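You operate a simulated robot arm through the tools that you are given. There is no shell and no other tool. Be economical: measure what you need, move in short steps, check, and stop when the job is done.

You are at the controls of a simulated robot arm. One attempt, no reset.

TASK
Close the boards drawer. Fetch the brown stone block and set it on top of the brown blue-taped carton. Put the green card mould on the yellow sheet. Put one of the lot boxes from the top of the dye bench on the top deck of the hand cart. Take the small blue ladle and put it on top of the orange-taped carton. Open the long bench drawer, take the white reel on the top deck of the hand cart and put it away in the inside of the long bench drawer and shut the drawer again. Put the grey blue-handled weight on the top of the fibre block. Do these in any order. Set down upright: brown stone block, white reel, grey blue-handled weight.

Only the result counts: the job must be done as asked and must still hold three seconds after the hand-in. Knocking over, shifting, dropping, spilling or breaking anything else fails it. Flat cloth is picked up by pressing the open fingertips on it (5 to 10 N) and closing them slowly along it; thin cloth reads only 2 to 8 mm in the jaws.

THE ROBOT
A 6-joint arm with a fingered hand on a trunk, on a base that drives. Base frame: it is fixed to the floor where the robot stands at the start and does not move with it; the origin is under the middle of the robot, x ahead of it, y to its left, z up. Readings come in m, degrees, newtons and seconds.
With the tool pointing down near the work surface it reaches from about 0.1 to 0.4 m from the robot's upright axis, wherever it stands. Its first joint turns from -166.0 to 166.0 degrees. Places, roughly: blue-taped carton (9x9x10 cm) [0.6, -1.1, 0.8]; boards drawer [0.8, -0.1, 0.7]; brown stone block (7x5x6 cm) [0.7, -0.8, 0.8]; green card mould (12x9x9 cm) [0.4, -1, 0.8]; grey blue-handled weight (8x6x9 cm) [-0.8, 0.8, 0.6]; inside of the long bench drawer [-4.1, 0.2, 0.6]; long bench drawer [-4.1, 0.2, 0.7]; lot box [0.75, -1, 0.75]; orange-taped carton [1.25, 0.25, 0.25]; small blue ladle (6x5x14 cm) [-0.2, -1.4, 0.8]; top deck of the hand cart [-0.6, 0.8, 0.6]; top of the fibre block (34x21 cm) [-0.96, -3.16, 0.76]; white reel (4x4x5 cm) [-0.6, 0.7, 0.6]; yellow sheet (21x15x3 cm) [-2.2, -3.8, 1.5]. Payload 5 kg.
Tool frame: the origin (TCP) lies between the finger pads and is the grasp point; the fingertips stand 0.036 m ahead of it; z points along the fingers, y is the line along which they close. The gripper opens to 0.12 m. The gripper's body begins 0.042 m behind the TCP. The gripper is a hand of 4 fingers: y runs from the thumb to the fingers, the wrist lies at [-0.019, -0.123, -0.211] in the tool frame.
Orientation is told as [roll, pitch, yaw] about the base's x, y, z axes, in that order, counted from this pose: with the fingers straight down and the wrist toward the robot, the tool's x, y and z point along [0, 1, 0], [1, 0, 0] and [0, 0, -1] of the base frame.

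THE INTERFACE
- The arm moves only by the tool jog_arm. Its arguments are lists of equal length, an entry for each row: "offset": the shift along the base's x, y, z in m, a list of three; "delta_rot": the turn, a rotation vector about the base's x, y, z in degrees, a list of three. In form: {"offset": [[x, y, z], ...], "delta_rot": [[rx, ry, rz], ...]}. A call has 1 to 10 rows; each row is the pose to reach, as a shift and turn from the pose commanded when the call began. A row lasts 0.2 s, in which the tool goes at most 0.05 m and 8.6 degrees; a call with a longer step from one row to the next is refused whole. A pose out of reach is approached as far as the arm can. The call stops where the force on the tool passes 40 N (or 10 N more than at its start, if that is more) or the arm is blocked; 0.2 s more then pass. In this call time passes only in rows, and 0.2 s behind the last. The reply holds the time, the measured pose of the TCP, the force on the tool along the base axes, the opening and the grip force, in the units named above and with some noise, with the torque about the TCP (base axes, N m) and any sound that the robot's microphone picked up.
- Cameras (640 x 400 px; columns grow to the right, rows downward): "scene" is now at [0.0779, 0.0145, 1.5655]; the picture's right is [0.27, -0.96, -0.00], its down [-0.90, -0.25, -0.36] and it looks along [0.35, 0.10, -0.93] (base axes); focal length 214 px, centre (320, 200). "wrist" rides on the gripper at [0.073, -0.101, -0.142] in the tool frame; the picture's right is [-0.79, 0.29, -0.54], its down [-0.56, -0.70, 0.44] and it looks along [-0.25, 0.65, 0.71] (tool axes); focal length 280 px, centre (320, 200). There is no depth. A picture from a camera that has moved, and an enlarged one, comes with that camera's place and axes in the base frame and with its lens. The place of the scene camera against the robot may be out by one fixed shift of up to 0.012 m in any direction.
- get_image(camera): a new picture of that camera. It takes no simulated time.
- lift_body(by): slides the trunk up (or, below 0, down) by that many m; the arm and the scene camera ride with it, the base frame stays. It gives what a move gives, with no picture.
- base_move(legs): drives the robot by 1 to 6 legs, each [ahead, turn to the left] in m and degrees, along the robot's own axes; the way and the turn of a leg run together, so that a leg with both is an arc; at most 1.5 m and 180 degrees a leg. The arm and the cameras ride along, it lands a little off, and it stops where it bumps. It gives what a move gives.
- curl_fingers(index, middle, ring, thumb_bend, thumb_turn): sets how far each is bent, from 0 (flat) to 1 (curled in); at 0.3 the hand is open as for a grip, at 0.7 the pads meet at the TCP. One left out holds its place. A second passes; each finger stops where it meets its share of the squeeze, and holds until it gets a number again. It is the only way to open and close the hand. It gives what a move gives, with no picture; readings hold the bend of each and the force on the fingers (four entries, about 0 where the hand has none), thumb and palm. thumb_turn goes from beside the hand (0) to across from the fingers (1), as for a grip.
- aim_head(pan, tilt): turns the head with the scene camera to pan (to the left, within 86 degrees either way) and tilt (down, from -29 to 69), counted from straight ahead of the robot. It gives what a move gives.
- enlarge(camera, box): a new picture of the part [left, top, right, bottom] of that camera's present view, enlarged. It takes no simulated time.
- finish_job(): hands the job in; it is judged then, once.

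Work in short steps. Places have to be worked out from the pictures, the camera data and where the tool is seen: move nearer, look again, correct. Check each grasp and each placing, and mend what went wrong. You have 217 turns and 210 pictures in all, those below and enlarged ones among them. Open the gripper and draw the arm clear of the work before you hand the job in, unless the task says otherwise; then end with one line.

The tools are called after "Call:" as name(argument=value, ...) on one line, values as JSON. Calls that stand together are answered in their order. jog_arm: Moves the arm, as the interface text tells. Its arguments: {"type":"object","properties":{"offset":{"type":"array"},"delta_rot":{"type":"array"}},"required":["offset","delta_rot"]} The other tools are called the same way: lift_body (by) slides the trunk up or down; curl_fingers (index, middle, ring, thumb_bend, thumb_turn) moves the fingers one by one; base_move (legs) drives the base; aim_head (pan, tilt) turns the head that bears the scene camera; get_image (camera) takes a picture; enlarge (camera, box) takes an enlarged picture of a part of a camera's view; finish_job () hands the job in.

At the start:

```text
t: 0.0
tcp_pos: [0.5401, -0.4685, 1.1489]
orientation: [-0.1, 0.0, 0.1]
ft_force: [-0.5, -1.0, -0.2]
torque: [-0.02, 0.01, 0.02]
width: 0.1196
finger_force: 0.2
shape: jaw
bend: [0.3, 0.3, 0.3, 0.3, 0.98]
finger forces: [0.0, 0.0, 0.0, 0.0, 0.0, 0.0]
trunk travel left (down, up): [-0.6, 0.24]
robot x, y, heading: [0.0009, -0.0009, 0.1]
head pan, tilt: [15.4, 68.8]
```

scene: 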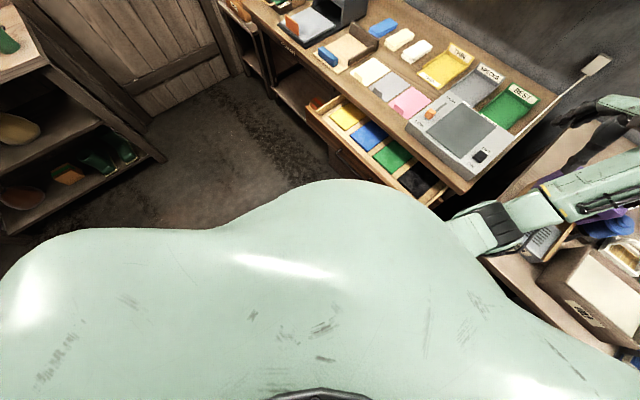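
wrist: 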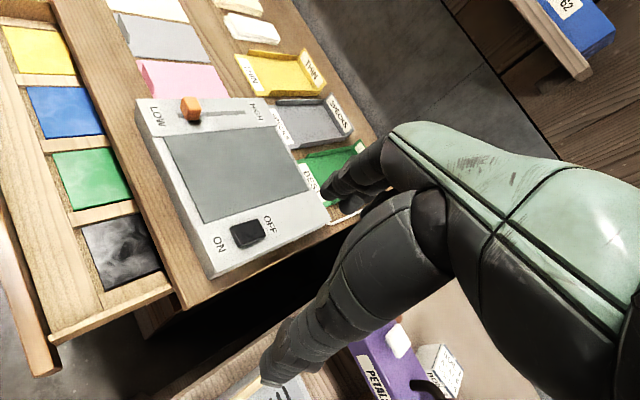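

I start by surveying: turn the head to the right toward the dye bench.

Call:
aim_head(pan=-60, tilt=40)

Call:
get_image(camera="scene")

Call:
aim_head(pan=0, tilt=40)

Call:
get_image(camera="scene")

Call:
aim_head(pan=80, tilt=30)

Call:
get_image(camera="scene")

```text
t: 1.5
tcp_pos: [0.5397, -0.4681, 1.1481]
orientation: [0.0, 0.0, 0.0]
ft_force: [0.4, -0.3, -0.2]
torque: [0.0, 0.02, -0.02]
width: 0.1198
finger_force: 0.1
shape: jaw
bend: [0.3, 0.3, 0.3, 0.3, 0.98]
finger forces: [0.1, 0.0, 0.0, 0.1, 0.0, 0.0]
trunk travel left (down, up): [-0.6, 0.24]
robot x, y, heading: [0.0049, 0.0009, -0.1]
head pan, tilt: [-60.0, 40.0]
```

```text
207 pictures are left
camera scene: at [0.0666, -0.0739, 1.6016], right [-0.87, -0.5, 0.0], down [-0.32, 0.56, -0.77], along [0.38, -0.66, -0.64], focal length 214 px, centre (320, 200)
```

scene: 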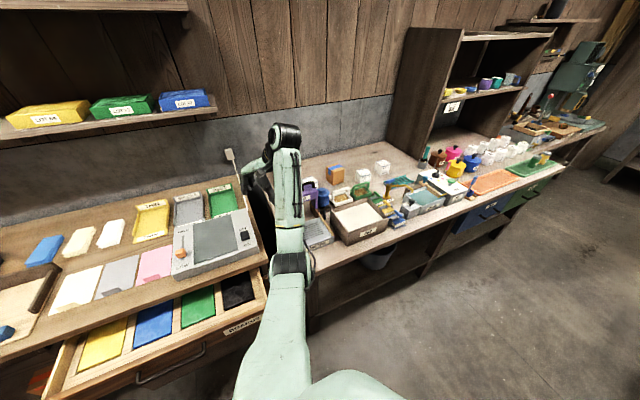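

```text
t: 2.8
tcp_pos: [0.541, -0.4688, 1.1487]
orientation: [0.0, 0.1, 0.0]
ft_force: [-0.7, 0.0, -0.7]
torque: [0.01, -0.03, -0.01]
width: 0.1198
finger_force: 0.0
shape: jaw
bend: [0.3, 0.3, 0.3, 0.3, 0.98]
finger forces: [0.0, 0.1, 0.0, 0.1, 0.1, 0.0]
trunk travel left (down, up): [-0.6, 0.24]
robot x, y, heading: [0.0009, 0.0008, -0.2]
head pan, tilt: [0.0, 40.0]
```

```text
206 pictures are left
camera scene: at [0.109, -0.0004, 1.6016], right [0.0, -1.0, 0.0], down [-0.64, 0.0, -0.77], along [0.77, 0.0, -0.64], focal length 214 px, centre (320, 200)
```

scene: 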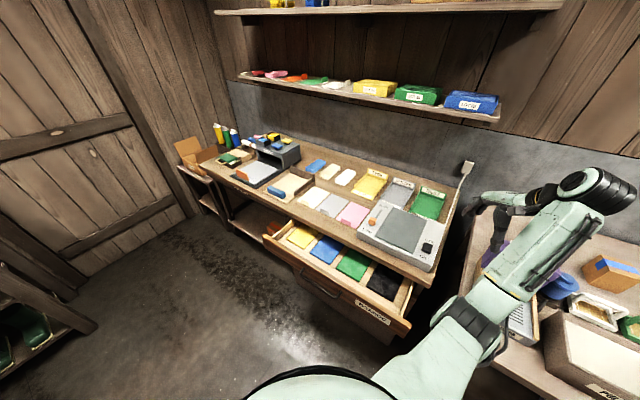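

```text
t: 4.3
tcp_pos: [0.5399, -0.468, 1.1488]
orientation: [0.0, 0.1, 0.0]
ft_force: [-0.3, 0.3, -0.9]
torque: [-0.02, -0.02, 0.04]
width: 0.1193
finger_force: 0.1
shape: jaw
bend: [0.3, 0.3, 0.3, 0.3, 0.98]
finger forces: [0.0, 0.0, 0.1, 0.0, 0.0, 0.0]
trunk travel left (down, up): [-0.6, 0.24]
robot x, y, heading: [-0.0011, -0.0015, 0.0]
head pan, tilt: [80.0, 30.0]
```

```text
205 pictures are left
camera scene: at [0.0398, 0.0887, 1.617], right [0.98, -0.17, 0.0], down [-0.09, -0.49, -0.87], along [0.15, 0.85, -0.5], focal length 214 px, centre (320, 200)
```

scene: 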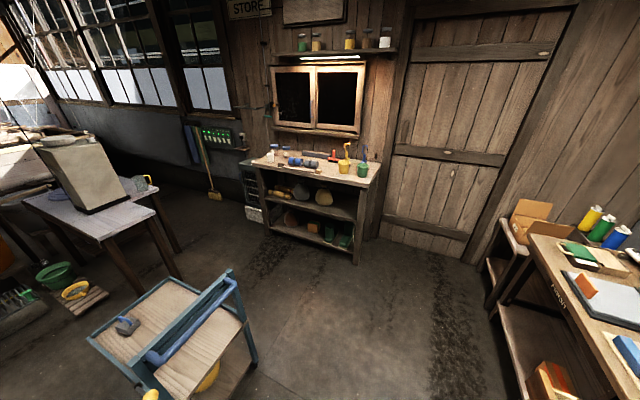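

The boards drawer is ahead, bench front running obliquely (normal ≈ [0.83,-0.56]). I look at the other areas (left back, right back) to plan before moving.

Call:
aim_head(pan=86, tilt=62)

Call:
get_image(camera="scene")

Call:
aim_head(pan=-86, tilt=35)

Call:
get_image(camera="scene")

Call:
aim_head(pan=0, tilt=60)

Call:
get_image(camera="scene")

```text
t: 5.3
tcp_pos: [0.5397, -0.4684, 1.1494]
orientation: [0.0, 0.0, 0.0]
ft_force: [0.5, -0.2, -0.5]
torque: [-0.02, -0.02, -0.01]
width: 0.1195
finger_force: 0.2
shape: jaw
bend: [0.3, 0.3, 0.3, 0.3, 0.98]
finger forces: [0.0, 0.0, 0.0, 0.0, 0.1, 0.0]
trunk travel left (down, up): [-0.6, 0.24]
robot x, y, heading: [-0.0006, 0.0006, 0.0]
head pan, tilt: [85.9, 62.0]
```

```text
204 pictures are left
camera scene: at [0.0285, 0.0639, 1.5726], right [1.0, -0.07, 0.0], down [-0.06, -0.88, -0.47], along [0.03, 0.47, -0.88], focal length 214 px, centre (320, 200)
```

scene: 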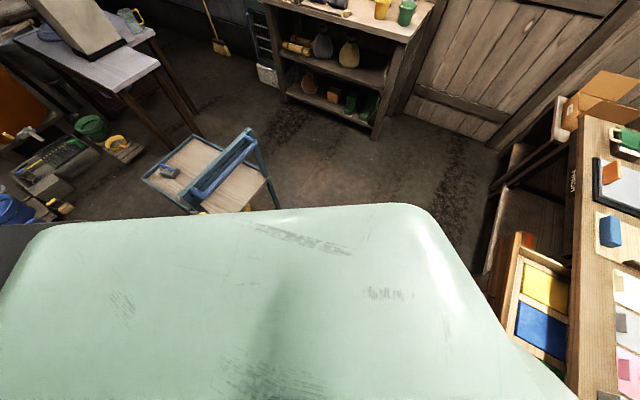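

```text
t: 7.9
tcp_pos: [0.5402, -0.4694, 1.1482]
orientation: [0.0, 0.0, 0.0]
ft_force: [0.0, -0.2, -1.2]
torque: [0.02, 0.09, 0.01]
width: 0.1197
finger_force: 0.1
shape: jaw
bend: [0.3, 0.3, 0.3, 0.3, 0.98]
finger forces: [0.0, 0.0, 0.0, 0.0, 0.1, 0.0]
trunk travel left (down, up): [-0.6, 0.24]
robot x, y, heading: [0.0031, 0.0004, 0.0]
head pan, tilt: [-85.9, 35.0]
```

```text
203 pictures are left
camera scene: at [0.0303, -0.0882, 1.6091], right [-1.0, -0.07, 0.0], down [-0.04, 0.57, -0.82], along [0.06, -0.82, -0.57], focal length 214 px, centre (320, 200)
```

scene: 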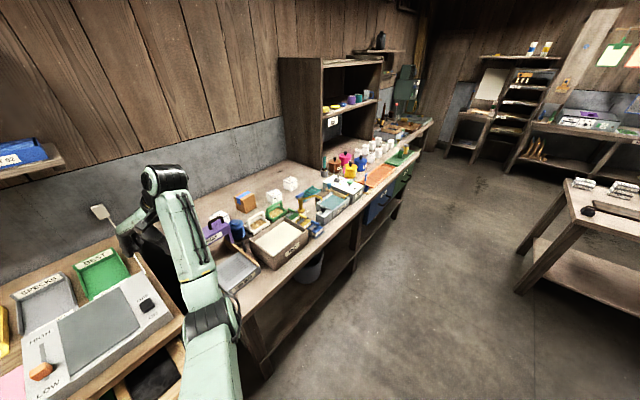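

```text
t: 9.5
tcp_pos: [0.5394, -0.4687, 1.1489]
orientation: [-0.1, -0.1, 0.0]
ft_force: [-0.3, -0.4, 0.0]
torque: [-0.01, 0.01, 0.01]
width: 0.1196
finger_force: 0.1
shape: jaw
bend: [0.3, 0.3, 0.3, 0.3, 0.98]
finger forces: [0.0, 0.0, 0.1, 0.0, 0.0, 0.0]
trunk travel left (down, up): [-0.6, 0.24]
robot x, y, heading: [0.0027, 0.0036, -0.3]
head pan, tilt: [0.0, 60.0]
```

```text
202 pictures are left
camera scene: at [0.0907, -0.0004, 1.5749], right [0.0, -1.0, 0.0], down [-0.87, 0.0, -0.5], along [0.5, 0.0, -0.87], focal length 214 px, centre (320, 200)
```

scene: 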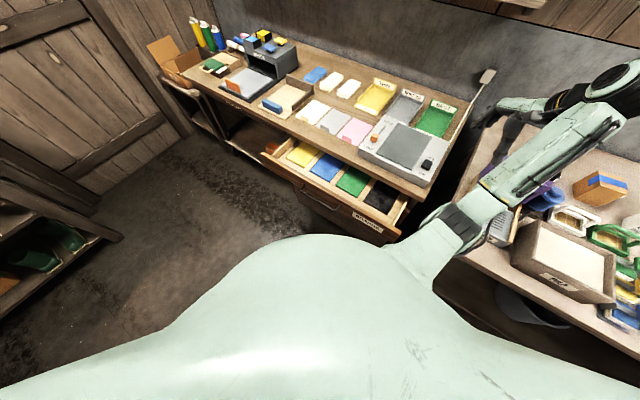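

Drawer front runs from about (0.43,-0.35) to (0.83,0.29), closing direction [0.85,-0.525]. I draw the arm in, then turn the base to face it.

Call:
jog_arm(offset=[[-0.03, 0.04, 0], [-0.06, 0.08, 0], [-0.09, 0.12, 0], [-0.12, 0.16, 0], [-0.14, 0.2, 0], [-0.16, 0.24, 0], [-0.18, 0.28, 0], [-0.19, 0.32, 0], [-0.19, 0.36, 0], [-0.19, 0.4, 0]], delta_rot=[[0, 0, 0], [0, 0, 0], [0, 0, 0], [0, 0, 0], [0, 0, 0], [0, 0, 0], [0, 0, 0], [0, 0, 0], [0, 0, 0], [0, 0, 0]])

Call:
base_move(legs=[[0, -32]])

Call:
get_image(camera="scene")

Call:
get_image(camera="wrist")

```text
t: 11.7
tcp_pos: [0.4277, -0.1495, 0.9772]
orientation: [-0.1, -0.4, 0.0]
ft_force: [0.4, 0.6, -0.1]
torque: [0.0, 0.01, 0.03]
width: 0.1198
finger_force: 0.0
shape: jaw
bend: [0.3, 0.3, 0.3, 0.3, 0.98]
finger forces: [0.0, 0.0, 0.0, 0.0, 0.1, 0.1]
out of reach, approached as far as the arm can: row 1, 2, 3, 4, 5, 6, 7, 8, 9, 10
trunk travel left (down, up): [-0.6, 0.24]
robot x, y, heading: [-0.0032, -0.0038, -0.0]
head pan, tilt: [0.0, 60.0]
```

```text
t: 13.8
tcp_pos: [0.2877, -0.3475, 0.9781]
orientation: [-0.1, -0.5, -31.2]
ft_force: [1.3, -0.1, -0.6]
torque: [-0.02, 0.01, 0.01]
width: 0.1197
finger_force: 0.1
shape: jaw
bend: [0.3, 0.3, 0.3, 0.3, 0.98]
finger forces: [0.1, 0.0, 0.0, 0.0, 0.0, 0.1]
trunk travel left (down, up): [-0.6, 0.24]
robot x, y, heading: [0.0009, -0.0013, -31.0]
head pan, tilt: [0.0, 60.0]
```

```text
201 pictures are left
camera scene: at [0.0767, -0.0499, 1.5749], right [-0.51, -0.86, 0.0], down [-0.74, 0.45, -0.5], along [0.43, -0.26, -0.87], focal length 214 px, centre (320, 200)
```

scene: 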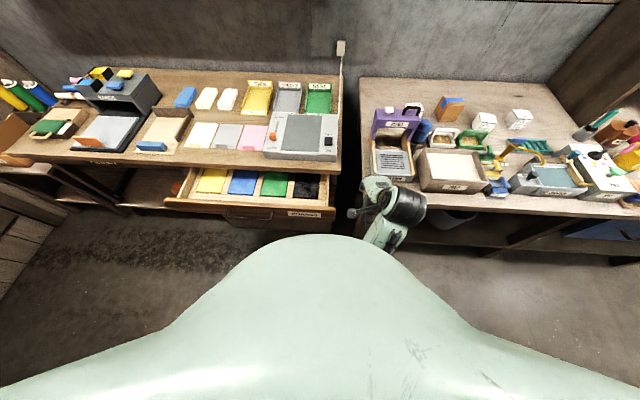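

```text
200 pictures are left
camera wrist: at [0.2383, -0.2331, 1.1196], right [-0.16, -0.82, 0.55], down [-0.89, -0.12, -0.45], along [0.43, -0.56, -0.71], focal length 280 px, centre (320, 200)
```

wrist: 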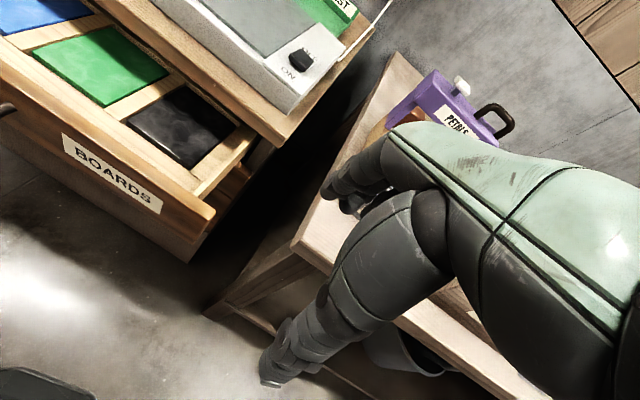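

Heading -31° squares me up with the bench. I move the hand left in front of the drawer face, then look.

Call:
jog_arm(offset=[[0.0, 0.045, 0], [0.02, 0.085, 0], [0.04, 0.125, 0], [0.055, 0.165, 0], [0.07, 0.205, 0], [0.085, 0.245, 0], [0.1, 0.29, 0], [0.1, 0.29, -0.04], [0.1, 0.29, -0.08]], delta_rot=[[0, 0, 0], [0, 0, 0], [0, 0, 0], [0, 0, 0], [0, 0, 0], [0, 0, 0], [0, 0, 0], [0, 0, 0], [0, 0, 0]])

Call:
get_image(camera="wrist")

Call:
get_image(camera="scene")

```text
t: 15.8
tcp_pos: [0.3914, -0.0557, 0.8985]
orientation: [-0.1, -0.4, -31.1]
ft_force: [-0.9, 0.8, -0.2]
torque: [0.0, 0.02, 0.03]
width: 0.12
finger_force: 0.1
shape: jaw
bend: [0.3, 0.3, 0.3, 0.3, 0.98]
finger forces: [0.0, 0.1, 0.0, 0.0, 0.0, 0.0]
out of reach, approached as far as the arm can: row 1, 2, 3, 4, 5, 6, 7, 8
trunk travel left (down, up): [-0.6, 0.24]
robot x, y, heading: [0.0029, -0.0004, -30.7]
head pan, tilt: [0.0, 60.0]
```

```text
199 pictures are left
camera wrist: at [0.3393, 0.0592, 1.04], right [-0.16, -0.82, 0.54], down [-0.89, -0.12, -0.45], along [0.43, -0.56, -0.71], focal length 280 px, centre (320, 200)
```

wrist: 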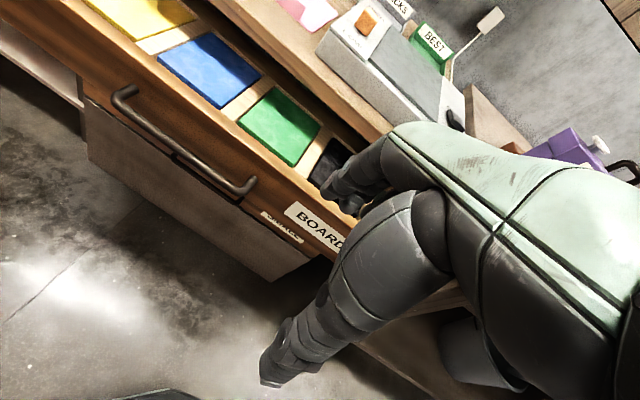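

```text
198 pictures are left
camera scene: at [0.0763, -0.0506, 1.5749], right [-0.52, -0.86, 0.0], down [-0.74, 0.45, -0.5], along [0.43, -0.26, -0.87], focal length 214 px, centre (320, 200)
```

scene: 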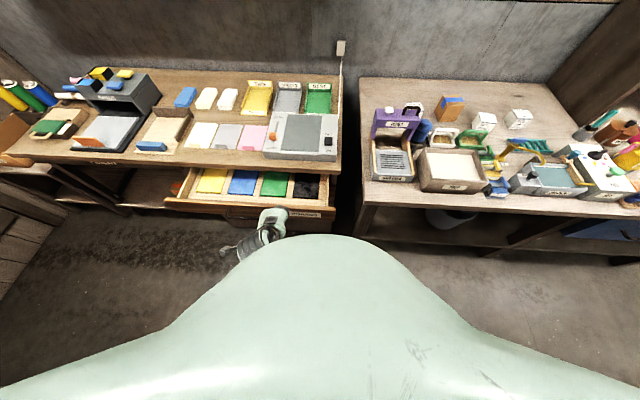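

Face of the drawer at ~0.52 ahead, z ≈0.66–0.76, hand is between label and handle. I lower to z≈0.715.

Call:
jog_arm(offset=[[0, 0, -0.045], [0, 0, -0.09], [0, 0, -0.135], [0, 0, -0.18]], delta_rot=[[0, 0, 0], [0, 0, 0], [0, 0, 0], [0, 0, 0]])

Call:
jog_arm(offset=[[0.026, -0.015, 0], [0.051, -0.031, 0], [0.077, -0.046, 0], [0.103, -0.062, 0], [0.129, -0.077, 0]], delta_rot=[[0, 0, 0], [0, 0, 0], [0, 0, 0], [0, 0, 0], [0, 0, 0]])

Call:
get_image(camera="wrist")

Call:
get_image(camera="scene")

```text
t: 17.0
tcp_pos: [0.4481, -0.0507, 0.7521]
orientation: [3.8, -4.6, -31.1]
ft_force: [-0.5, -0.2, 0.1]
torque: [-0.03, 0.02, 0.0]
width: 0.1199
finger_force: 0.0
shape: jaw
bend: [0.3, 0.3, 0.3, 0.3, 0.98]
finger forces: [0.0, 0.1, 0.1, 0.0, 0.1, 0.1]
trunk travel left (down, up): [-0.6, 0.24]
robot x, y, heading: [0.0004, 0.0039, -31.2]
head pan, tilt: [0.0, 60.0]
stopped in row 4: the arm was blocked; the commanded pose is now the measured one
```

```text
t: 18.2
tcp_pos: [0.5734, -0.1259, 0.7473]
orientation: [3.4, -4.5, -31.1]
ft_force: [-0.6, 0.6, 0.3]
torque: [-0.02, 0.01, -0.03]
width: 0.1199
finger_force: 0.1
shape: jaw
bend: [0.3, 0.3, 0.3, 0.3, 0.98]
finger forces: [0.0, 0.1, 0.1, 0.0, 0.0, 0.1]
trunk travel left (down, up): [-0.6, 0.24]
robot x, y, heading: [-0.0002, 0.0009, -31.1]
head pan, tilt: [0.0, 60.0]
```

```text
197 pictures are left
camera wrist: at [0.5091, -0.0143, 0.886], right [-0.21, -0.83, 0.52], down [-0.84, -0.11, -0.53], along [0.5, -0.54, -0.67], focal length 280 px, centre (320, 200)
```

wrist: 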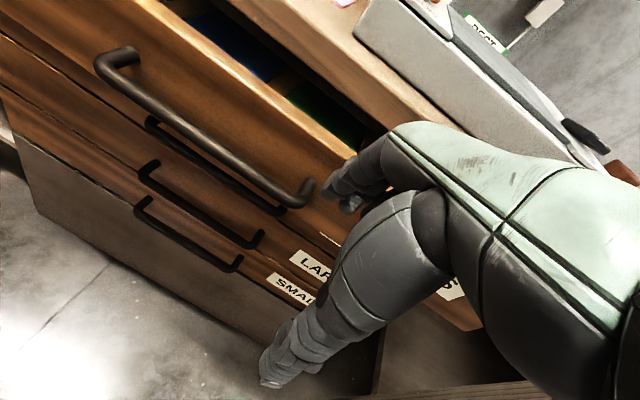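

```text
196 pictures are left
camera scene: at [0.078, -0.05, 1.5748], right [-0.52, -0.86, 0.0], down [-0.74, 0.45, -0.5], along [0.43, -0.26, -0.87], focal length 214 px, centre (320, 200)
```

scene: 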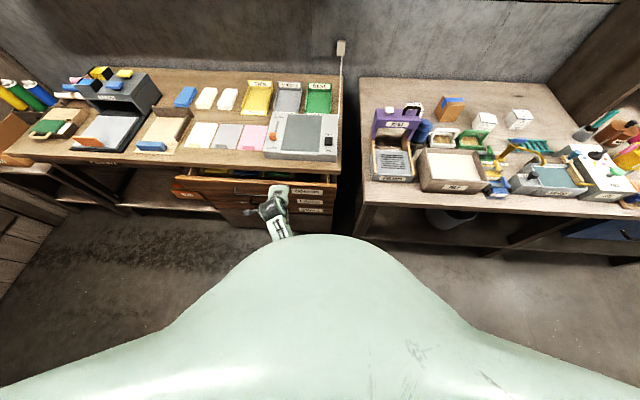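

The drawer is sliding in nicely; I push on until it stops.

Call:
jog_arm(offset=[[0.026, -0.015, 0], [0.051, -0.031, 0], [0.068, -0.041, 0], [0.085, -0.051, 0], [0.1, -0.06, 0]], delta_rot=[[0, 0, 0], [0, 0, 0], [0, 0, 0], [0, 0, 0], [0, 0, 0]])

Call:
get_image(camera="wrist")

Call:
get_image(camera="scene")

```text
t: 19.1
tcp_pos: [0.6372, -0.1619, 0.7464]
orientation: [3.4, -4.1, -30.9]
ft_force: [-25.0, 14.3, 8.3]
torque: [-0.81, -1.18, -0.64]
width: 0.1185
finger_force: 0.0
shape: jaw
bend: [0.3, 0.36, 0.3, 0.3, 0.98]
finger forces: [0.1, 28.7, 0.1, 0.0, 0.1, 0.1]
trunk travel left (down, up): [-0.6, 0.24]
robot x, y, heading: [0.0008, -0.0042, -30.8]
head pan, tilt: [0.0, 60.0]
stopped in row 4: the force on the tool passed its limit at 46 N (the readings are from after the stop); the commanded pose is now the measured one
```

```text
195 pictures are left
camera wrist: at [0.5733, -0.0505, 0.887], right [-0.2, -0.83, 0.51], down [-0.84, -0.12, -0.52], along [0.5, -0.54, -0.68], focal length 280 px, centre (320, 200)
```

wrist: 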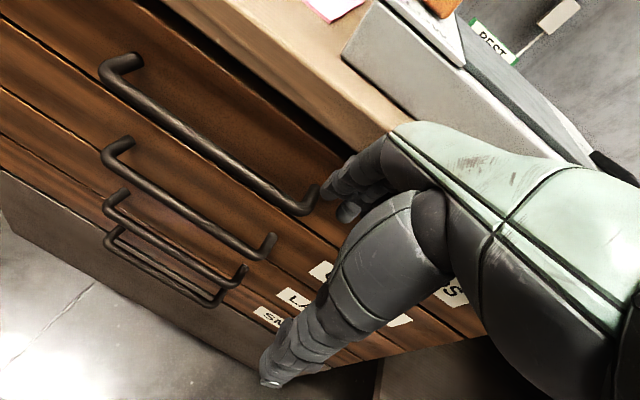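

```text
194 pictures are left
camera scene: at [0.0722, -0.0471, 1.5753], right [-0.51, -0.86, 0.0], down [-0.74, 0.44, -0.5], along [0.43, -0.26, -0.86], focal length 214 px, centre (320, 200)
```

scene: 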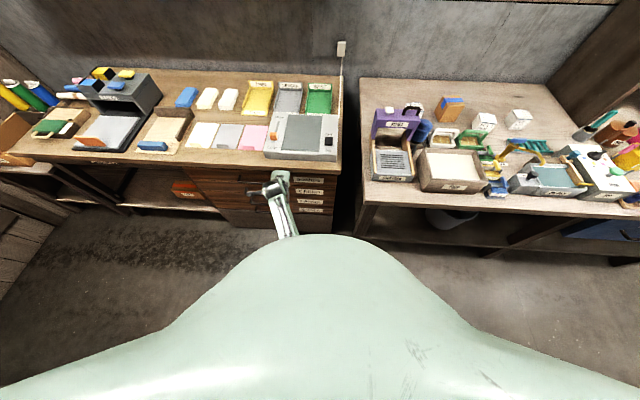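

Force limit reached; I back off slightly and look whether the drawer is flush.

Call:
jog_arm(offset=[[-0.03, 0.018, 0], [-0.06, 0.036, 0], [-0.09, 0.054, 0]], delta_rot=[[0, 0, 0], [0, 0, 0], [0, 0, 0]])

Call:
enlarge(camera="scene", box=[150, 140, 350, 260])

Call:
get_image(camera="wrist")

```text
t: 19.9
tcp_pos: [0.5497, -0.1114, 0.7479]
orientation: [3.4, -4.2, -31.0]
ft_force: [-0.2, -0.8, -0.2]
torque: [0.01, -0.01, -0.02]
width: 0.12
finger_force: 0.1
shape: jaw
bend: [0.3, 0.3, 0.3, 0.3, 0.98]
finger forces: [0.0, 0.0, 0.2, 0.0, 0.0, 0.0]
trunk travel left (down, up): [-0.6, 0.24]
robot x, y, heading: [0.0004, 0.0001, -30.8]
head pan, tilt: [0.0, 60.0]
```

```text
3.20 times, centred on (250, 200) of scene
camera zoom: at [0.0759, -0.0495, 1.5749], right [-0.51, -0.86, 0.0], down [-0.74, 0.45, -0.5], along [0.43, -0.26, -0.87], focal length 686 px, centre (544, 200)
```

zoom: 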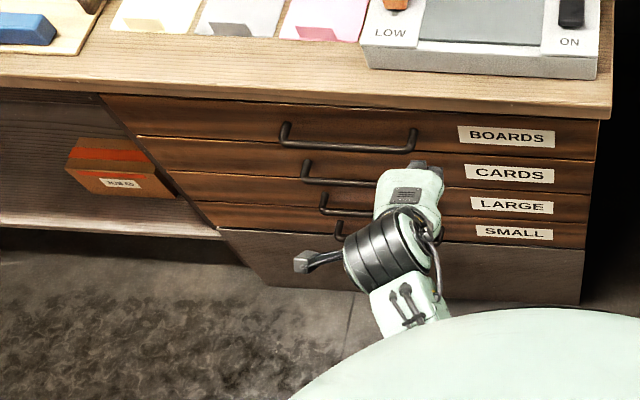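

```text
192 pictures are left
camera wrist: at [0.4862, 0.0002, 0.8874], right [-0.21, -0.83, 0.51], down [-0.84, -0.11, -0.53], along [0.5, -0.54, -0.68], focal length 280 px, centre (320, 200)
```

wrist: 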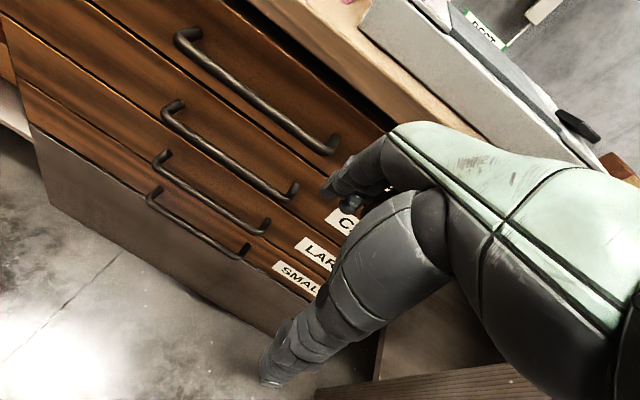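

The drawer is flush with those below. Now zoom in on the dye bench to identify the items.

Call:
enlarge(camera="scene", box=[350, 70, 510, 220])

Call:
enlarge(camera="scene", box=[470, 80, 640, 230])

```text
2.67 times, centred on (430, 145) of scene
camera zoom: at [0.0759, -0.0495, 1.5749], right [-0.51, -0.86, 0.0], down [-0.74, 0.45, -0.5], along [0.43, -0.26, -0.87], focal length 572 px, centre (27, 347)
```

zoom: 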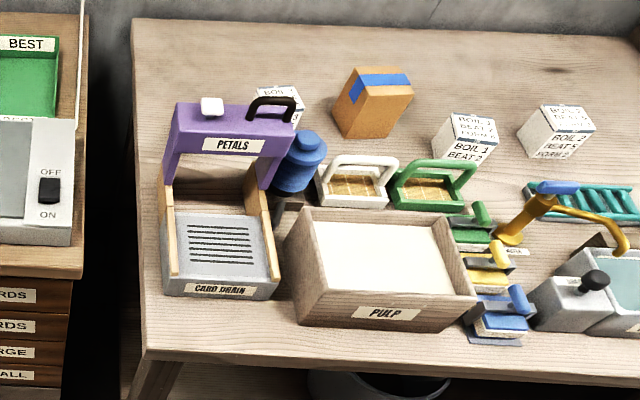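

```text
2.67 times, centred on (555, 155) of scene
camera zoom: at [0.0759, -0.0495, 1.5749], right [-0.51, -0.86, 0.0], down [-0.74, 0.45, -0.5], along [0.43, -0.26, -0.87], focal length 572 px, centre (-307, 320)
```

zoom: 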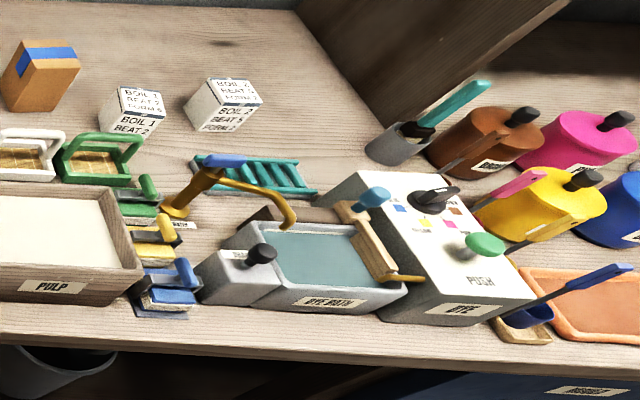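

Identified: blue-taped carton, white lot boxes, green mould, ladle on stand. The brown block is not visible; I raise the trunk for clearance and a higher view, and shift along the bench to the right.

Call:
lift_body(by=0.24)

Call:
base_move(legs=[[0, -90], [0.45, 0], [0, 90]])

Call:
aim_head(pan=0, tilt=45)

Call:
get_image(camera="scene")

Call:
get_image(camera="wrist")

```text
t: 22.4
tcp_pos: [0.5508, -0.1117, 0.9881]
orientation: [3.4, -3.9, -31.0]
ft_force: [-0.6, 0.5, -0.5]
torque: [0.01, -0.05, 0.01]
width: 0.12
finger_force: 0.0
shape: jaw
bend: [0.3, 0.3, 0.3, 0.3, 0.98]
finger forces: [0.1, 0.0, 0.0, 0.0, 0.1, 0.1]
trunk travel left (down, up): [-0.84, 0.0]
robot x, y, heading: [0.0003, 0.0019, -31.2]
head pan, tilt: [0.0, 60.0]
```

```text
t: 34.5
tcp_pos: [0.3122, -0.4963, 0.9885]
orientation: [3.4, -4.3, -30.9]
ft_force: [0.1, -0.2, -0.3]
torque: [0.01, -0.01, -0.01]
width: 0.1198
finger_force: 0.0
shape: jaw
bend: [0.3, 0.3, 0.3, 0.3, 0.98]
finger forces: [0.0, 0.0, 0.0, 0.0, 0.1, 0.1]
trunk travel left (down, up): [-0.84, 0.0]
robot x, y, heading: [-0.2389, -0.3833, -30.8]
head pan, tilt: [0.0, 60.0]
```

```text
t: 35.3
tcp_pos: [0.3122, -0.496, 0.9871]
orientation: [3.4, -4.2, -30.9]
ft_force: [0.5, -0.3, -0.1]
torque: [-0.03, -0.04, 0.01]
width: 0.12
finger_force: 0.1
shape: jaw
bend: [0.3, 0.3, 0.3, 0.3, 0.98]
finger forces: [0.0, 0.1, 0.1, 0.0, 0.1, 0.0]
trunk travel left (down, up): [-0.84, 0.0]
robot x, y, heading: [-0.2371, -0.3873, -31.0]
head pan, tilt: [0.0, 45.0]
```

```text
189 pictures are left
camera scene: at [-0.1495, -0.443, 1.8343], right [-0.51, -0.86, 0.0], down [-0.61, 0.36, -0.71], along [0.61, -0.36, -0.71], focal length 214 px, centre (320, 200)
```

scene: 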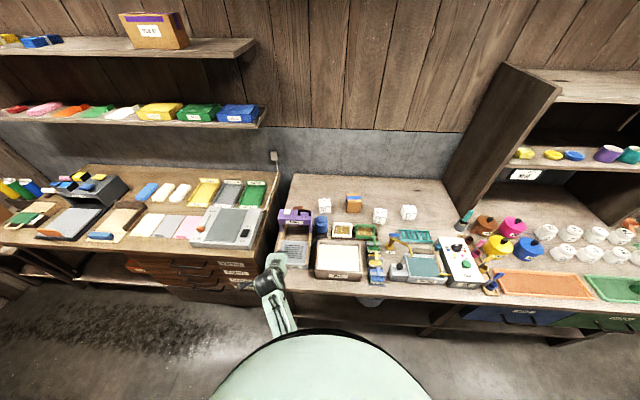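

```text
188 pictures are left
camera wrist: at [0.248, -0.3849, 1.1269], right [-0.2, -0.83, 0.51], down [-0.84, -0.12, -0.52], along [0.5, -0.54, -0.68], focal length 280 px, centre (320, 200)
```

wrist: 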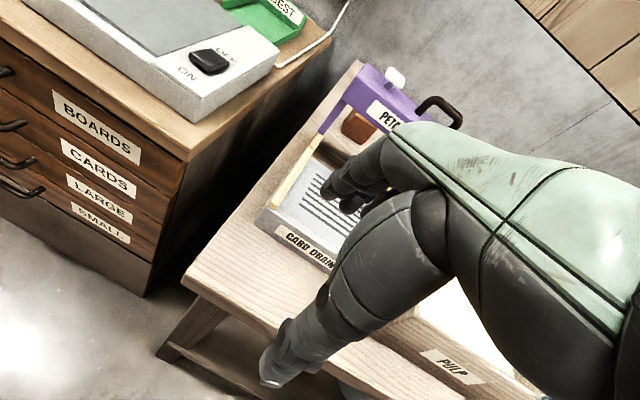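

A brown block shows through the purple arch. Zoom.

Call:
enlarge(camera="scene", box=[265, 170, 425, 290])

Call:
enlarge(camera="wrist", box=[240, 50, 480, 200])

```text
3.33 times, centred on (345, 230) of scene
camera zoom: at [-0.1495, -0.443, 1.8343], right [-0.51, -0.86, 0.0], down [-0.61, 0.36, -0.71], along [0.61, -0.36, -0.71], focal length 715 px, centre (237, 100)
```

zoom: 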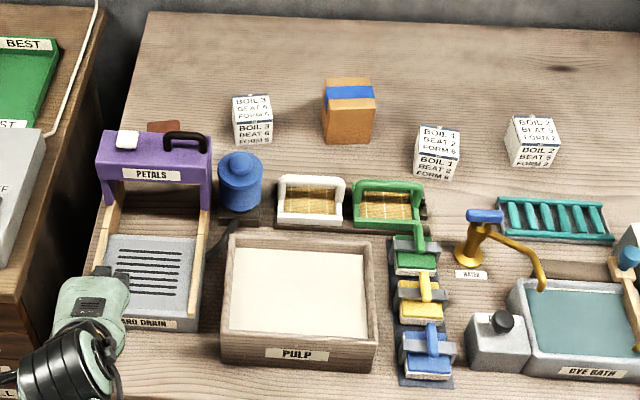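

```text
2.67 times, centred on (360, 125) of wrist
camera zoom: at [0.248, -0.3849, 1.1269], right [-0.2, -0.83, 0.51], down [-0.84, -0.12, -0.52], along [0.5, -0.54, -0.68], focal length 748 px, centre (213, 400)
```

zoom: 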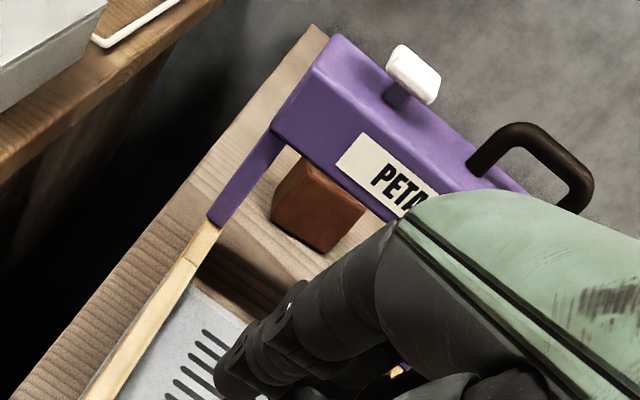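

The block stands behind the purple tower, near (0.755,-0.82). I test reach: lift the hand first.

Call:
jog_arm(offset=[[0, 0, 0.04], [0, 0, 0.08], [0, 0, 0.12], [0, 0, 0.16]], delta_rot=[[0, 0, 0], [0, 0, 0], [0, 0, 0], [0, 0, 0]])

Call:
base_move(legs=[[0.2, 0]])

Call:
aim_head(pan=0, tilt=69)

Call:
get_image(camera="scene")

```text
t: 36.3
tcp_pos: [0.309, -0.4959, 1.1474]
orientation: [3.4, -4.1, -31.0]
ft_force: [0.5, 1.0, -0.5]
torque: [-0.01, -0.02, 0.01]
width: 0.1199
finger_force: 0.0
shape: jaw
bend: [0.3, 0.3, 0.3, 0.3, 0.98]
finger forces: [0.1, 0.1, 0.1, 0.0, 0.1, 0.0]
trunk travel left (down, up): [-0.84, 0.0]
robot x, y, heading: [-0.24, -0.3863, -30.7]
head pan, tilt: [0.0, 45.0]
```

```text
t: 38.0
tcp_pos: [0.4828, -0.6032, 1.1486]
orientation: [3.4, -4.3, -31.2]
ft_force: [-0.2, -0.2, -0.6]
torque: [0.0, -0.05, -0.03]
width: 0.1199
finger_force: 0.1
shape: jaw
bend: [0.3, 0.3, 0.3, 0.3, 0.98]
finger forces: [0.1, 0.1, 0.0, 0.0, 0.0, 0.1]
trunk travel left (down, up): [-0.84, 0.0]
robot x, y, heading: [-0.064, -0.4933, -31.1]
head pan, tilt: [0.0, 45.0]
```

```text
t: 38.9
tcp_pos: [0.4847, -0.6046, 1.1474]
orientation: [3.4, -4.2, -31.2]
ft_force: [-0.3, 1.4, -0.3]
torque: [0.02, 0.01, 0.0]
width: 0.1199
finger_force: 0.0
shape: jaw
bend: [0.3, 0.3, 0.3, 0.3, 0.98]
finger forces: [0.0, 0.1, 0.1, 0.0, 0.0, 0.0]
trunk travel left (down, up): [-0.84, 0.0]
robot x, y, heading: [-0.0623, -0.4857, -31.4]
head pan, tilt: [0.0, 68.8]
```

```text
185 pictures are left
camera scene: at [0.0032, -0.5355, 1.8055], right [-0.52, -0.86, 0.0], down [-0.8, 0.48, -0.36], along [0.31, -0.19, -0.93], focal length 214 px, centre (320, 200)
```

scene: 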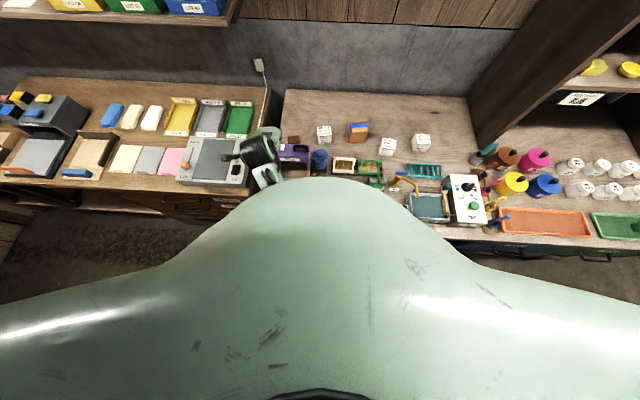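

I extend the arm forward at this height to find its reach (all things below are lower than 1.0).

Call:
jog_arm(offset=[[0.034, -0.021, 0], [0.069, -0.041, 0], [0.103, -0.062, 0], [0.137, -0.082, 0], [0.171, -0.103, 0], [0.205, -0.124, 0], [0.24, -0.144, 0], [0.274, -0.165, 0]], delta_rot=[[0, 0, 0], [0, 0, 0], [0, 0, 0], [0, 0, 0], [0, 0, 0], [0, 0, 0], [0, 0, 0], [0, 0, 0]])

Call:
get_image(camera="wrist")

Call:
get_image(camera="scene")

```text
t: 40.7
tcp_pos: [0.7579, -0.7682, 1.1439]
orientation: [3.4, -4.0, -31.2]
ft_force: [-0.1, 0.1, -1.0]
torque: [0.03, 0.01, -0.02]
width: 0.1198
finger_force: 0.1
shape: jaw
bend: [0.3, 0.3, 0.3, 0.3, 0.98]
finger forces: [0.0, 0.0, 0.0, 0.1, 0.1, 0.0]
trunk travel left (down, up): [-0.84, 0.0]
robot x, y, heading: [-0.0657, -0.4902, -31.2]
head pan, tilt: [0.0, 68.8]
```

```text
184 pictures are left
camera wrist: at [0.6964, -0.6568, 1.2827], right [-0.21, -0.83, 0.51], down [-0.84, -0.11, -0.52], along [0.49, -0.54, -0.68], focal length 280 px, centre (320, 200)
```

wrist: 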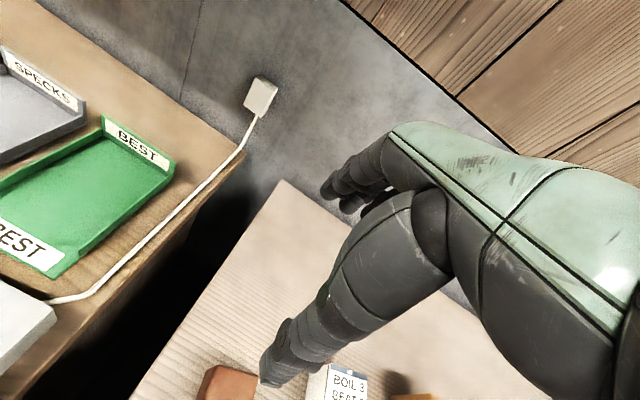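

```text
183 pictures are left
camera scene: at [0.0054, -0.5366, 1.8053], right [-0.52, -0.86, 0.0], down [-0.8, 0.48, -0.36], along [0.31, -0.19, -0.93], focal length 214 px, centre (320, 200)
```

scene: 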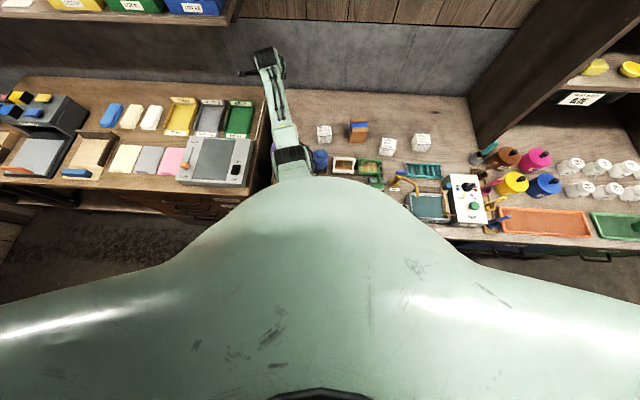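

Reach is ample (0.85 m out at this height), so I can lower with the trunk. I zoom on my own arm to judge link clearance.

Call:
enlarge(camera="scene", box=[220, 30, 380, 190])

```text
2.50 times, centred on (300, 110) of scene
camera zoom: at [0.0054, -0.5366, 1.8053], right [-0.52, -0.86, 0.0], down [-0.8, 0.48, -0.36], along [0.31, -0.19, -0.93], focal length 536 px, centre (370, 425)
```

zoom: 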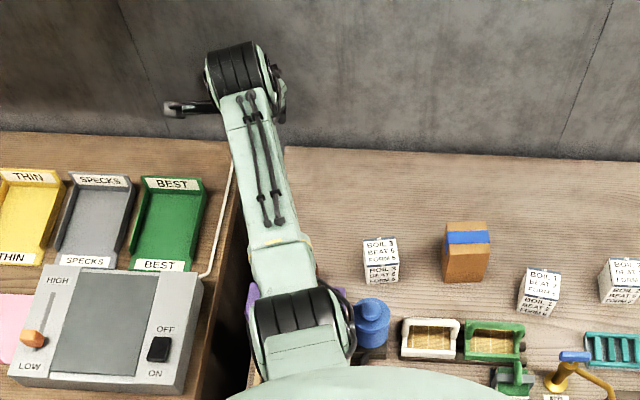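

Tower top ≈1.0 m at n≈0.85; block at n≈1.07 behind it. I align the hand over the block, untilted, and look.

Call:
jog_arm(offset=[[0.0, -0.03, 0], [-0.002, -0.052, -0.03], [-0.002, -0.052, -0.06]], delta_rot=[[-0.4, 2.6, 0], [-0.8, 5.26, 0], [-0.8, 5.26, 0]])

Call:
get_image(camera="wrist")

Call:
get_image(camera="scene")

```text
t: 41.5
tcp_pos: [0.7557, -0.8197, 1.0863]
orientation: [0.0, 0.0, -31.0]
ft_force: [-0.3, 0.0, 0.0]
torque: [0.01, 0.03, -0.01]
width: 0.1199
finger_force: 0.1
shape: jaw
bend: [0.3, 0.3, 0.3, 0.3, 0.98]
finger forces: [0.0, 0.0, 0.0, 0.0, 0.0, 0.1]
trunk travel left (down, up): [-0.84, 0.0]
robot x, y, heading: [-0.0681, -0.4898, -31.3]
head pan, tilt: [0.0, 68.8]
```

```text
181 pictures are left
camera wrist: at [0.7049, -0.706, 1.2298], right [-0.16, -0.82, 0.54], down [-0.89, -0.12, -0.44], along [0.43, -0.55, -0.71], focal length 280 px, centre (320, 200)
```

wrist: 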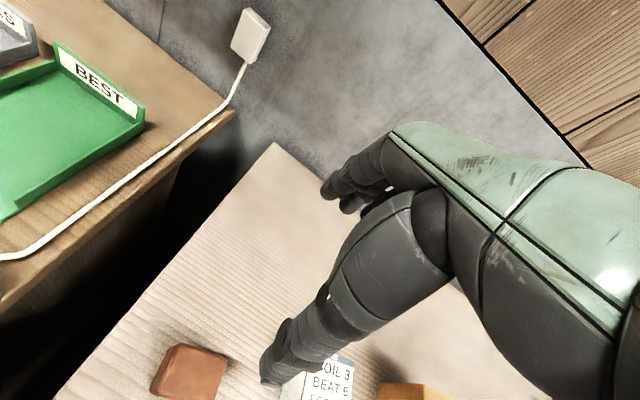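

```text
180 pictures are left
camera scene: at [0.0034, -0.5343, 1.8055], right [-0.52, -0.86, 0.0], down [-0.8, 0.48, -0.36], along [0.31, -0.19, -0.93], focal length 214 px, centre (320, 200)
```

scene: 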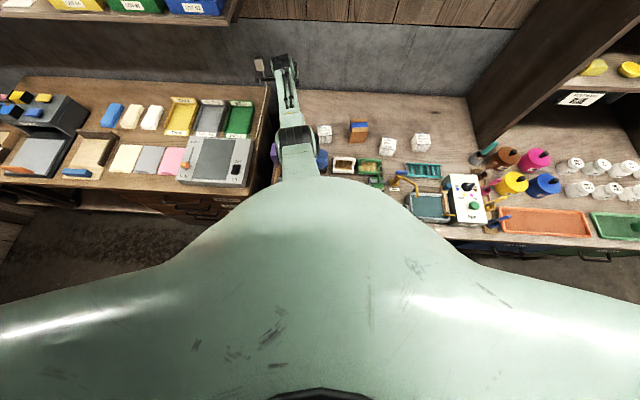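

The block appears partly; I back off a little in n to see it whole.

Call:
jog_arm(offset=[[-0.034, 0.021, 0.02], [-0.069, 0.041, 0.04], [-0.103, 0.062, 0.06]], delta_rot=[[0, 0, 0], [0, 0, 0], [0, 0, 0]])

Call:
get_image(camera="wrist")

```text
t: 42.3
tcp_pos: [0.6484, -0.7587, 1.1448]
orientation: [0.0, -0.1, -31.2]
ft_force: [0.1, 0.6, -0.2]
torque: [-0.04, -0.03, 0.0]
width: 0.1198
finger_force: 0.1
shape: jaw
bend: [0.3, 0.3, 0.3, 0.3, 0.98]
finger forces: [0.0, 0.0, 0.0, 0.1, 0.0, 0.0]
trunk travel left (down, up): [-0.84, 0.0]
robot x, y, heading: [-0.0677, -0.49, -31.3]
head pan, tilt: [0.0, 68.8]
```

```text
179 pictures are left
camera wrist: at [0.5981, -0.6448, 1.2872], right [-0.16, -0.82, 0.54], down [-0.89, -0.12, -0.44], along [0.43, -0.55, -0.71], focal length 280 px, centre (320, 200)
```

wrist: 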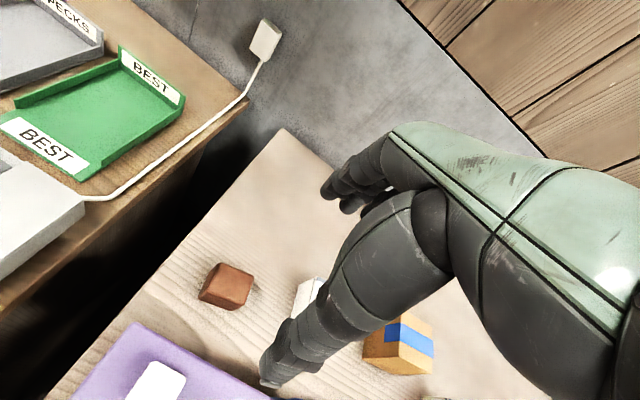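

Triangulated block at (0.694,-0.79), top ≈0.82; tower back is close (n 0.88), so I'll grip with the hand turned 90° (wrist to the right). Rotate above first.

Call:
jog_arm(offset=[[0.005, -0.003, 0], [0.01, -0.006, 0], [0.015, -0.01, 0], [0.02, -0.013, 0], [0.025, -0.016, 0], [0.03, -0.019, 0], [0.035, -0.022, 0], [0.04, -0.025, 0], [0.044, -0.028, 0], [0.046, -0.031, 0]], delta_rot=[[0, 0, 8.5], [0, 0, 17], [0, 0, 25.5], [0, 0, 34], [0, 0, 42.5], [0, 0, 51], [0, 0, 59.5], [0, 0, 68], [0, 0, 76.5], [0, 0, 85]])

Call:
get_image(camera="wrist")

Call:
get_image(camera="scene")

```text
t: 44.5
tcp_pos: [0.6854, -0.7859, 1.1515]
orientation: [-0.2, -0.2, 53.9]
ft_force: [0.5, -1.4, 1.1]
torque: [0.0, 0.04, -0.01]
width: 0.1202
finger_force: 0.0
shape: jaw
bend: [0.3, 0.3, 0.3, 0.3, 0.97]
finger forces: [0.0, 0.1, 0.0, 0.1, 0.0, 0.0]
out of reach, approached as far as the arm can: row 10
trunk travel left (down, up): [-0.84, 0.0]
robot x, y, heading: [-0.0655, -0.4911, -31.3]
head pan, tilt: [0.0, 68.8]
```

```text
178 pictures are left
camera wrist: at [0.5665, -0.8264, 1.294], right [0.81, -0.23, 0.55], down [0.04, -0.9, -0.44], along [0.59, 0.38, -0.71], focal length 280 px, centre (320, 200)
```

wrist: 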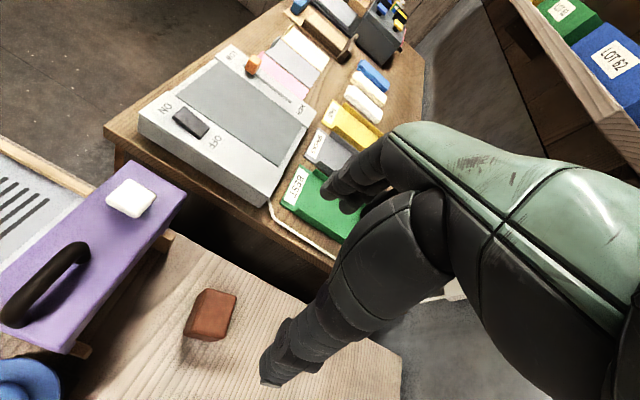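

```text
177 pictures are left
camera scene: at [0.0028, -0.5356, 1.8054], right [-0.52, -0.86, 0.0], down [-0.8, 0.48, -0.36], along [0.31, -0.19, -0.93], focal length 214 px, centre (320, 200)
```

scene: 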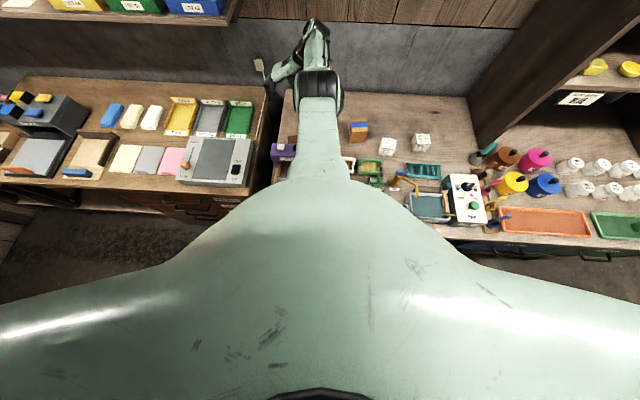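

Wrist view clear; block at about (0.697,-0.784). Descend to z≈0.9 and re-check.

Call:
jog_arm(offset=[[0.008, 0.0, -0.04], [0.011, 0.001, -0.08], [0.011, 0.001, -0.12], [0.011, 0.001, -0.16], [0.011, 0.001, -0.2], [0.011, 0.001, -0.25]], delta_rot=[[0, 0, 2], [0, 0, 5], [0, 0, 5], [0, 0, 5], [0, 0, 5], [0, 0, 5]])

Call:
get_image(camera="wrist")

Call:
get_image(camera="scene")

```text
t: 45.9
tcp_pos: [0.6231, -0.7521, 1.0005]
orientation: [0.0, -0.1, 59.0]
ft_force: [-0.3, 0.1, 0.6]
torque: [-0.02, -0.02, 0.05]
width: 0.1198
finger_force: 0.1
shape: jaw
bend: [0.3, 0.3, 0.3, 0.3, 0.98]
finger forces: [0.0, 0.0, 0.1, 0.0, 0.0, 0.1]
out of reach, approached as far as the arm can: row 1, 2, 3, 4, 5, 6
trunk travel left (down, up): [-0.84, 0.0]
robot x, y, heading: [-0.0644, -0.4909, -31.0]
head pan, tilt: [0.0, 68.8]
```

```text
176 pictures are left
camera wrist: at [0.5081, -0.8012, 1.1427], right [0.82, -0.16, 0.54], down [0.12, -0.89, -0.44], along [0.55, 0.43, -0.71], focal length 280 px, centre (320, 200)
```

wrist: 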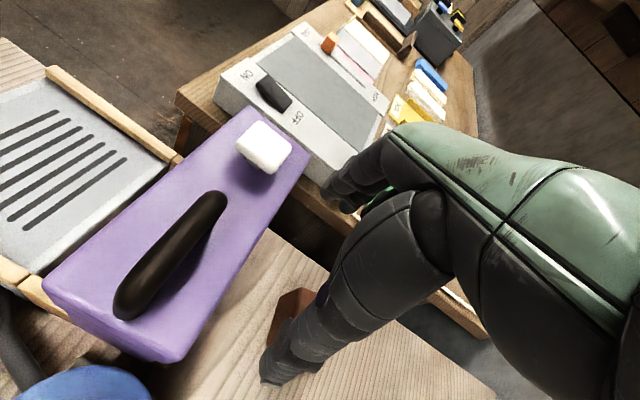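

```text
175 pictures are left
camera scene: at [0.0032, -0.5358, 1.8055], right [-0.52, -0.86, 0.0], down [-0.8, 0.48, -0.36], along [0.31, -0.19, -0.93], focal length 214 px, centre (320, 200)
```

scene: 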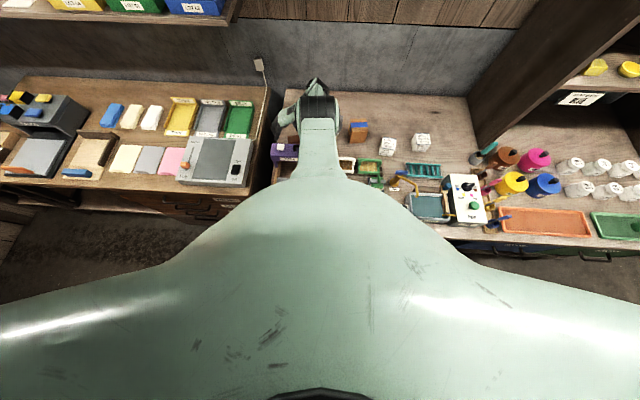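

Too far for this posture. I raise the hand back up, then creep the base closer to the bench.

Call:
jog_arm(offset=[[0.0, 0.0, 0.05], [0.0, 0.0, 0.1], [0, 0, 0.15]], delta_rot=[[0, 0, 0], [0, 0, 0], [0, 0, 0]])

Call:
base_move(legs=[[0.06, 0]])

Call:
base_move(legs=[[0.06, 0]])

Call:
get_image(camera="scene")

```text
t: 46.7
tcp_pos: [0.6704, -0.7787, 1.1398]
orientation: [0.2, 0.0, 59.1]
ft_force: [-0.4, -0.6, -0.6]
torque: [-0.02, 0.0, 0.01]
width: 0.1198
finger_force: 0.1
shape: jaw
bend: [0.3, 0.3, 0.3, 0.3, 0.98]
finger forces: [0.0, 0.0, 0.0, 0.0, 0.1, 0.1]
out of reach, approached as far as the arm can: row 1, 2, 3
trunk travel left (down, up): [-0.84, 0.0]
robot x, y, heading: [-0.0649, -0.4927, -31.3]
head pan, tilt: [0.0, 68.8]
```

```text
t: 47.7
tcp_pos: [0.7174, -0.8076, 1.1448]
orientation: [-0.2, -0.1, 59.0]
ft_force: [-0.5, -0.3, 0.3]
torque: [-0.07, -0.08, 0.02]
width: 0.1197
finger_force: 0.1
shape: jaw
bend: [0.3, 0.3, 0.3, 0.3, 0.98]
finger forces: [0.0, 0.0, 0.1, 0.0, 0.1, 0.0]
trunk travel left (down, up): [-0.84, 0.0]
robot x, y, heading: [-0.0158, -0.5228, -31.1]
head pan, tilt: [0.0, 68.8]
```

```text
t: 48.7
tcp_pos: [0.7697, -0.838, 1.1424]
orientation: [0.0, -0.1, 59.1]
ft_force: [-0.8, 0.2, -0.2]
torque: [-0.03, -0.04, -0.03]
width: 0.1198
finger_force: 0.1
shape: jaw
bend: [0.3, 0.3, 0.3, 0.3, 0.98]
finger forces: [0.1, 0.0, 0.0, 0.0, 0.1, 0.1]
trunk travel left (down, up): [-0.84, 0.0]
robot x, y, heading: [0.0368, -0.5533, -30.9]
head pan, tilt: [0.0, 68.8]
```

```text
174 pictures are left
camera scene: at [0.0997, -0.5938, 1.8058], right [-0.52, -0.86, 0.0], down [-0.8, 0.48, -0.37], along [0.31, -0.19, -0.93], focal length 214 px, centre (320, 200)
```

scene: 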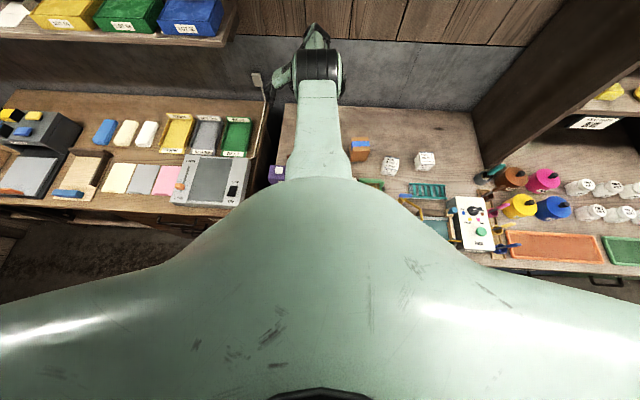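

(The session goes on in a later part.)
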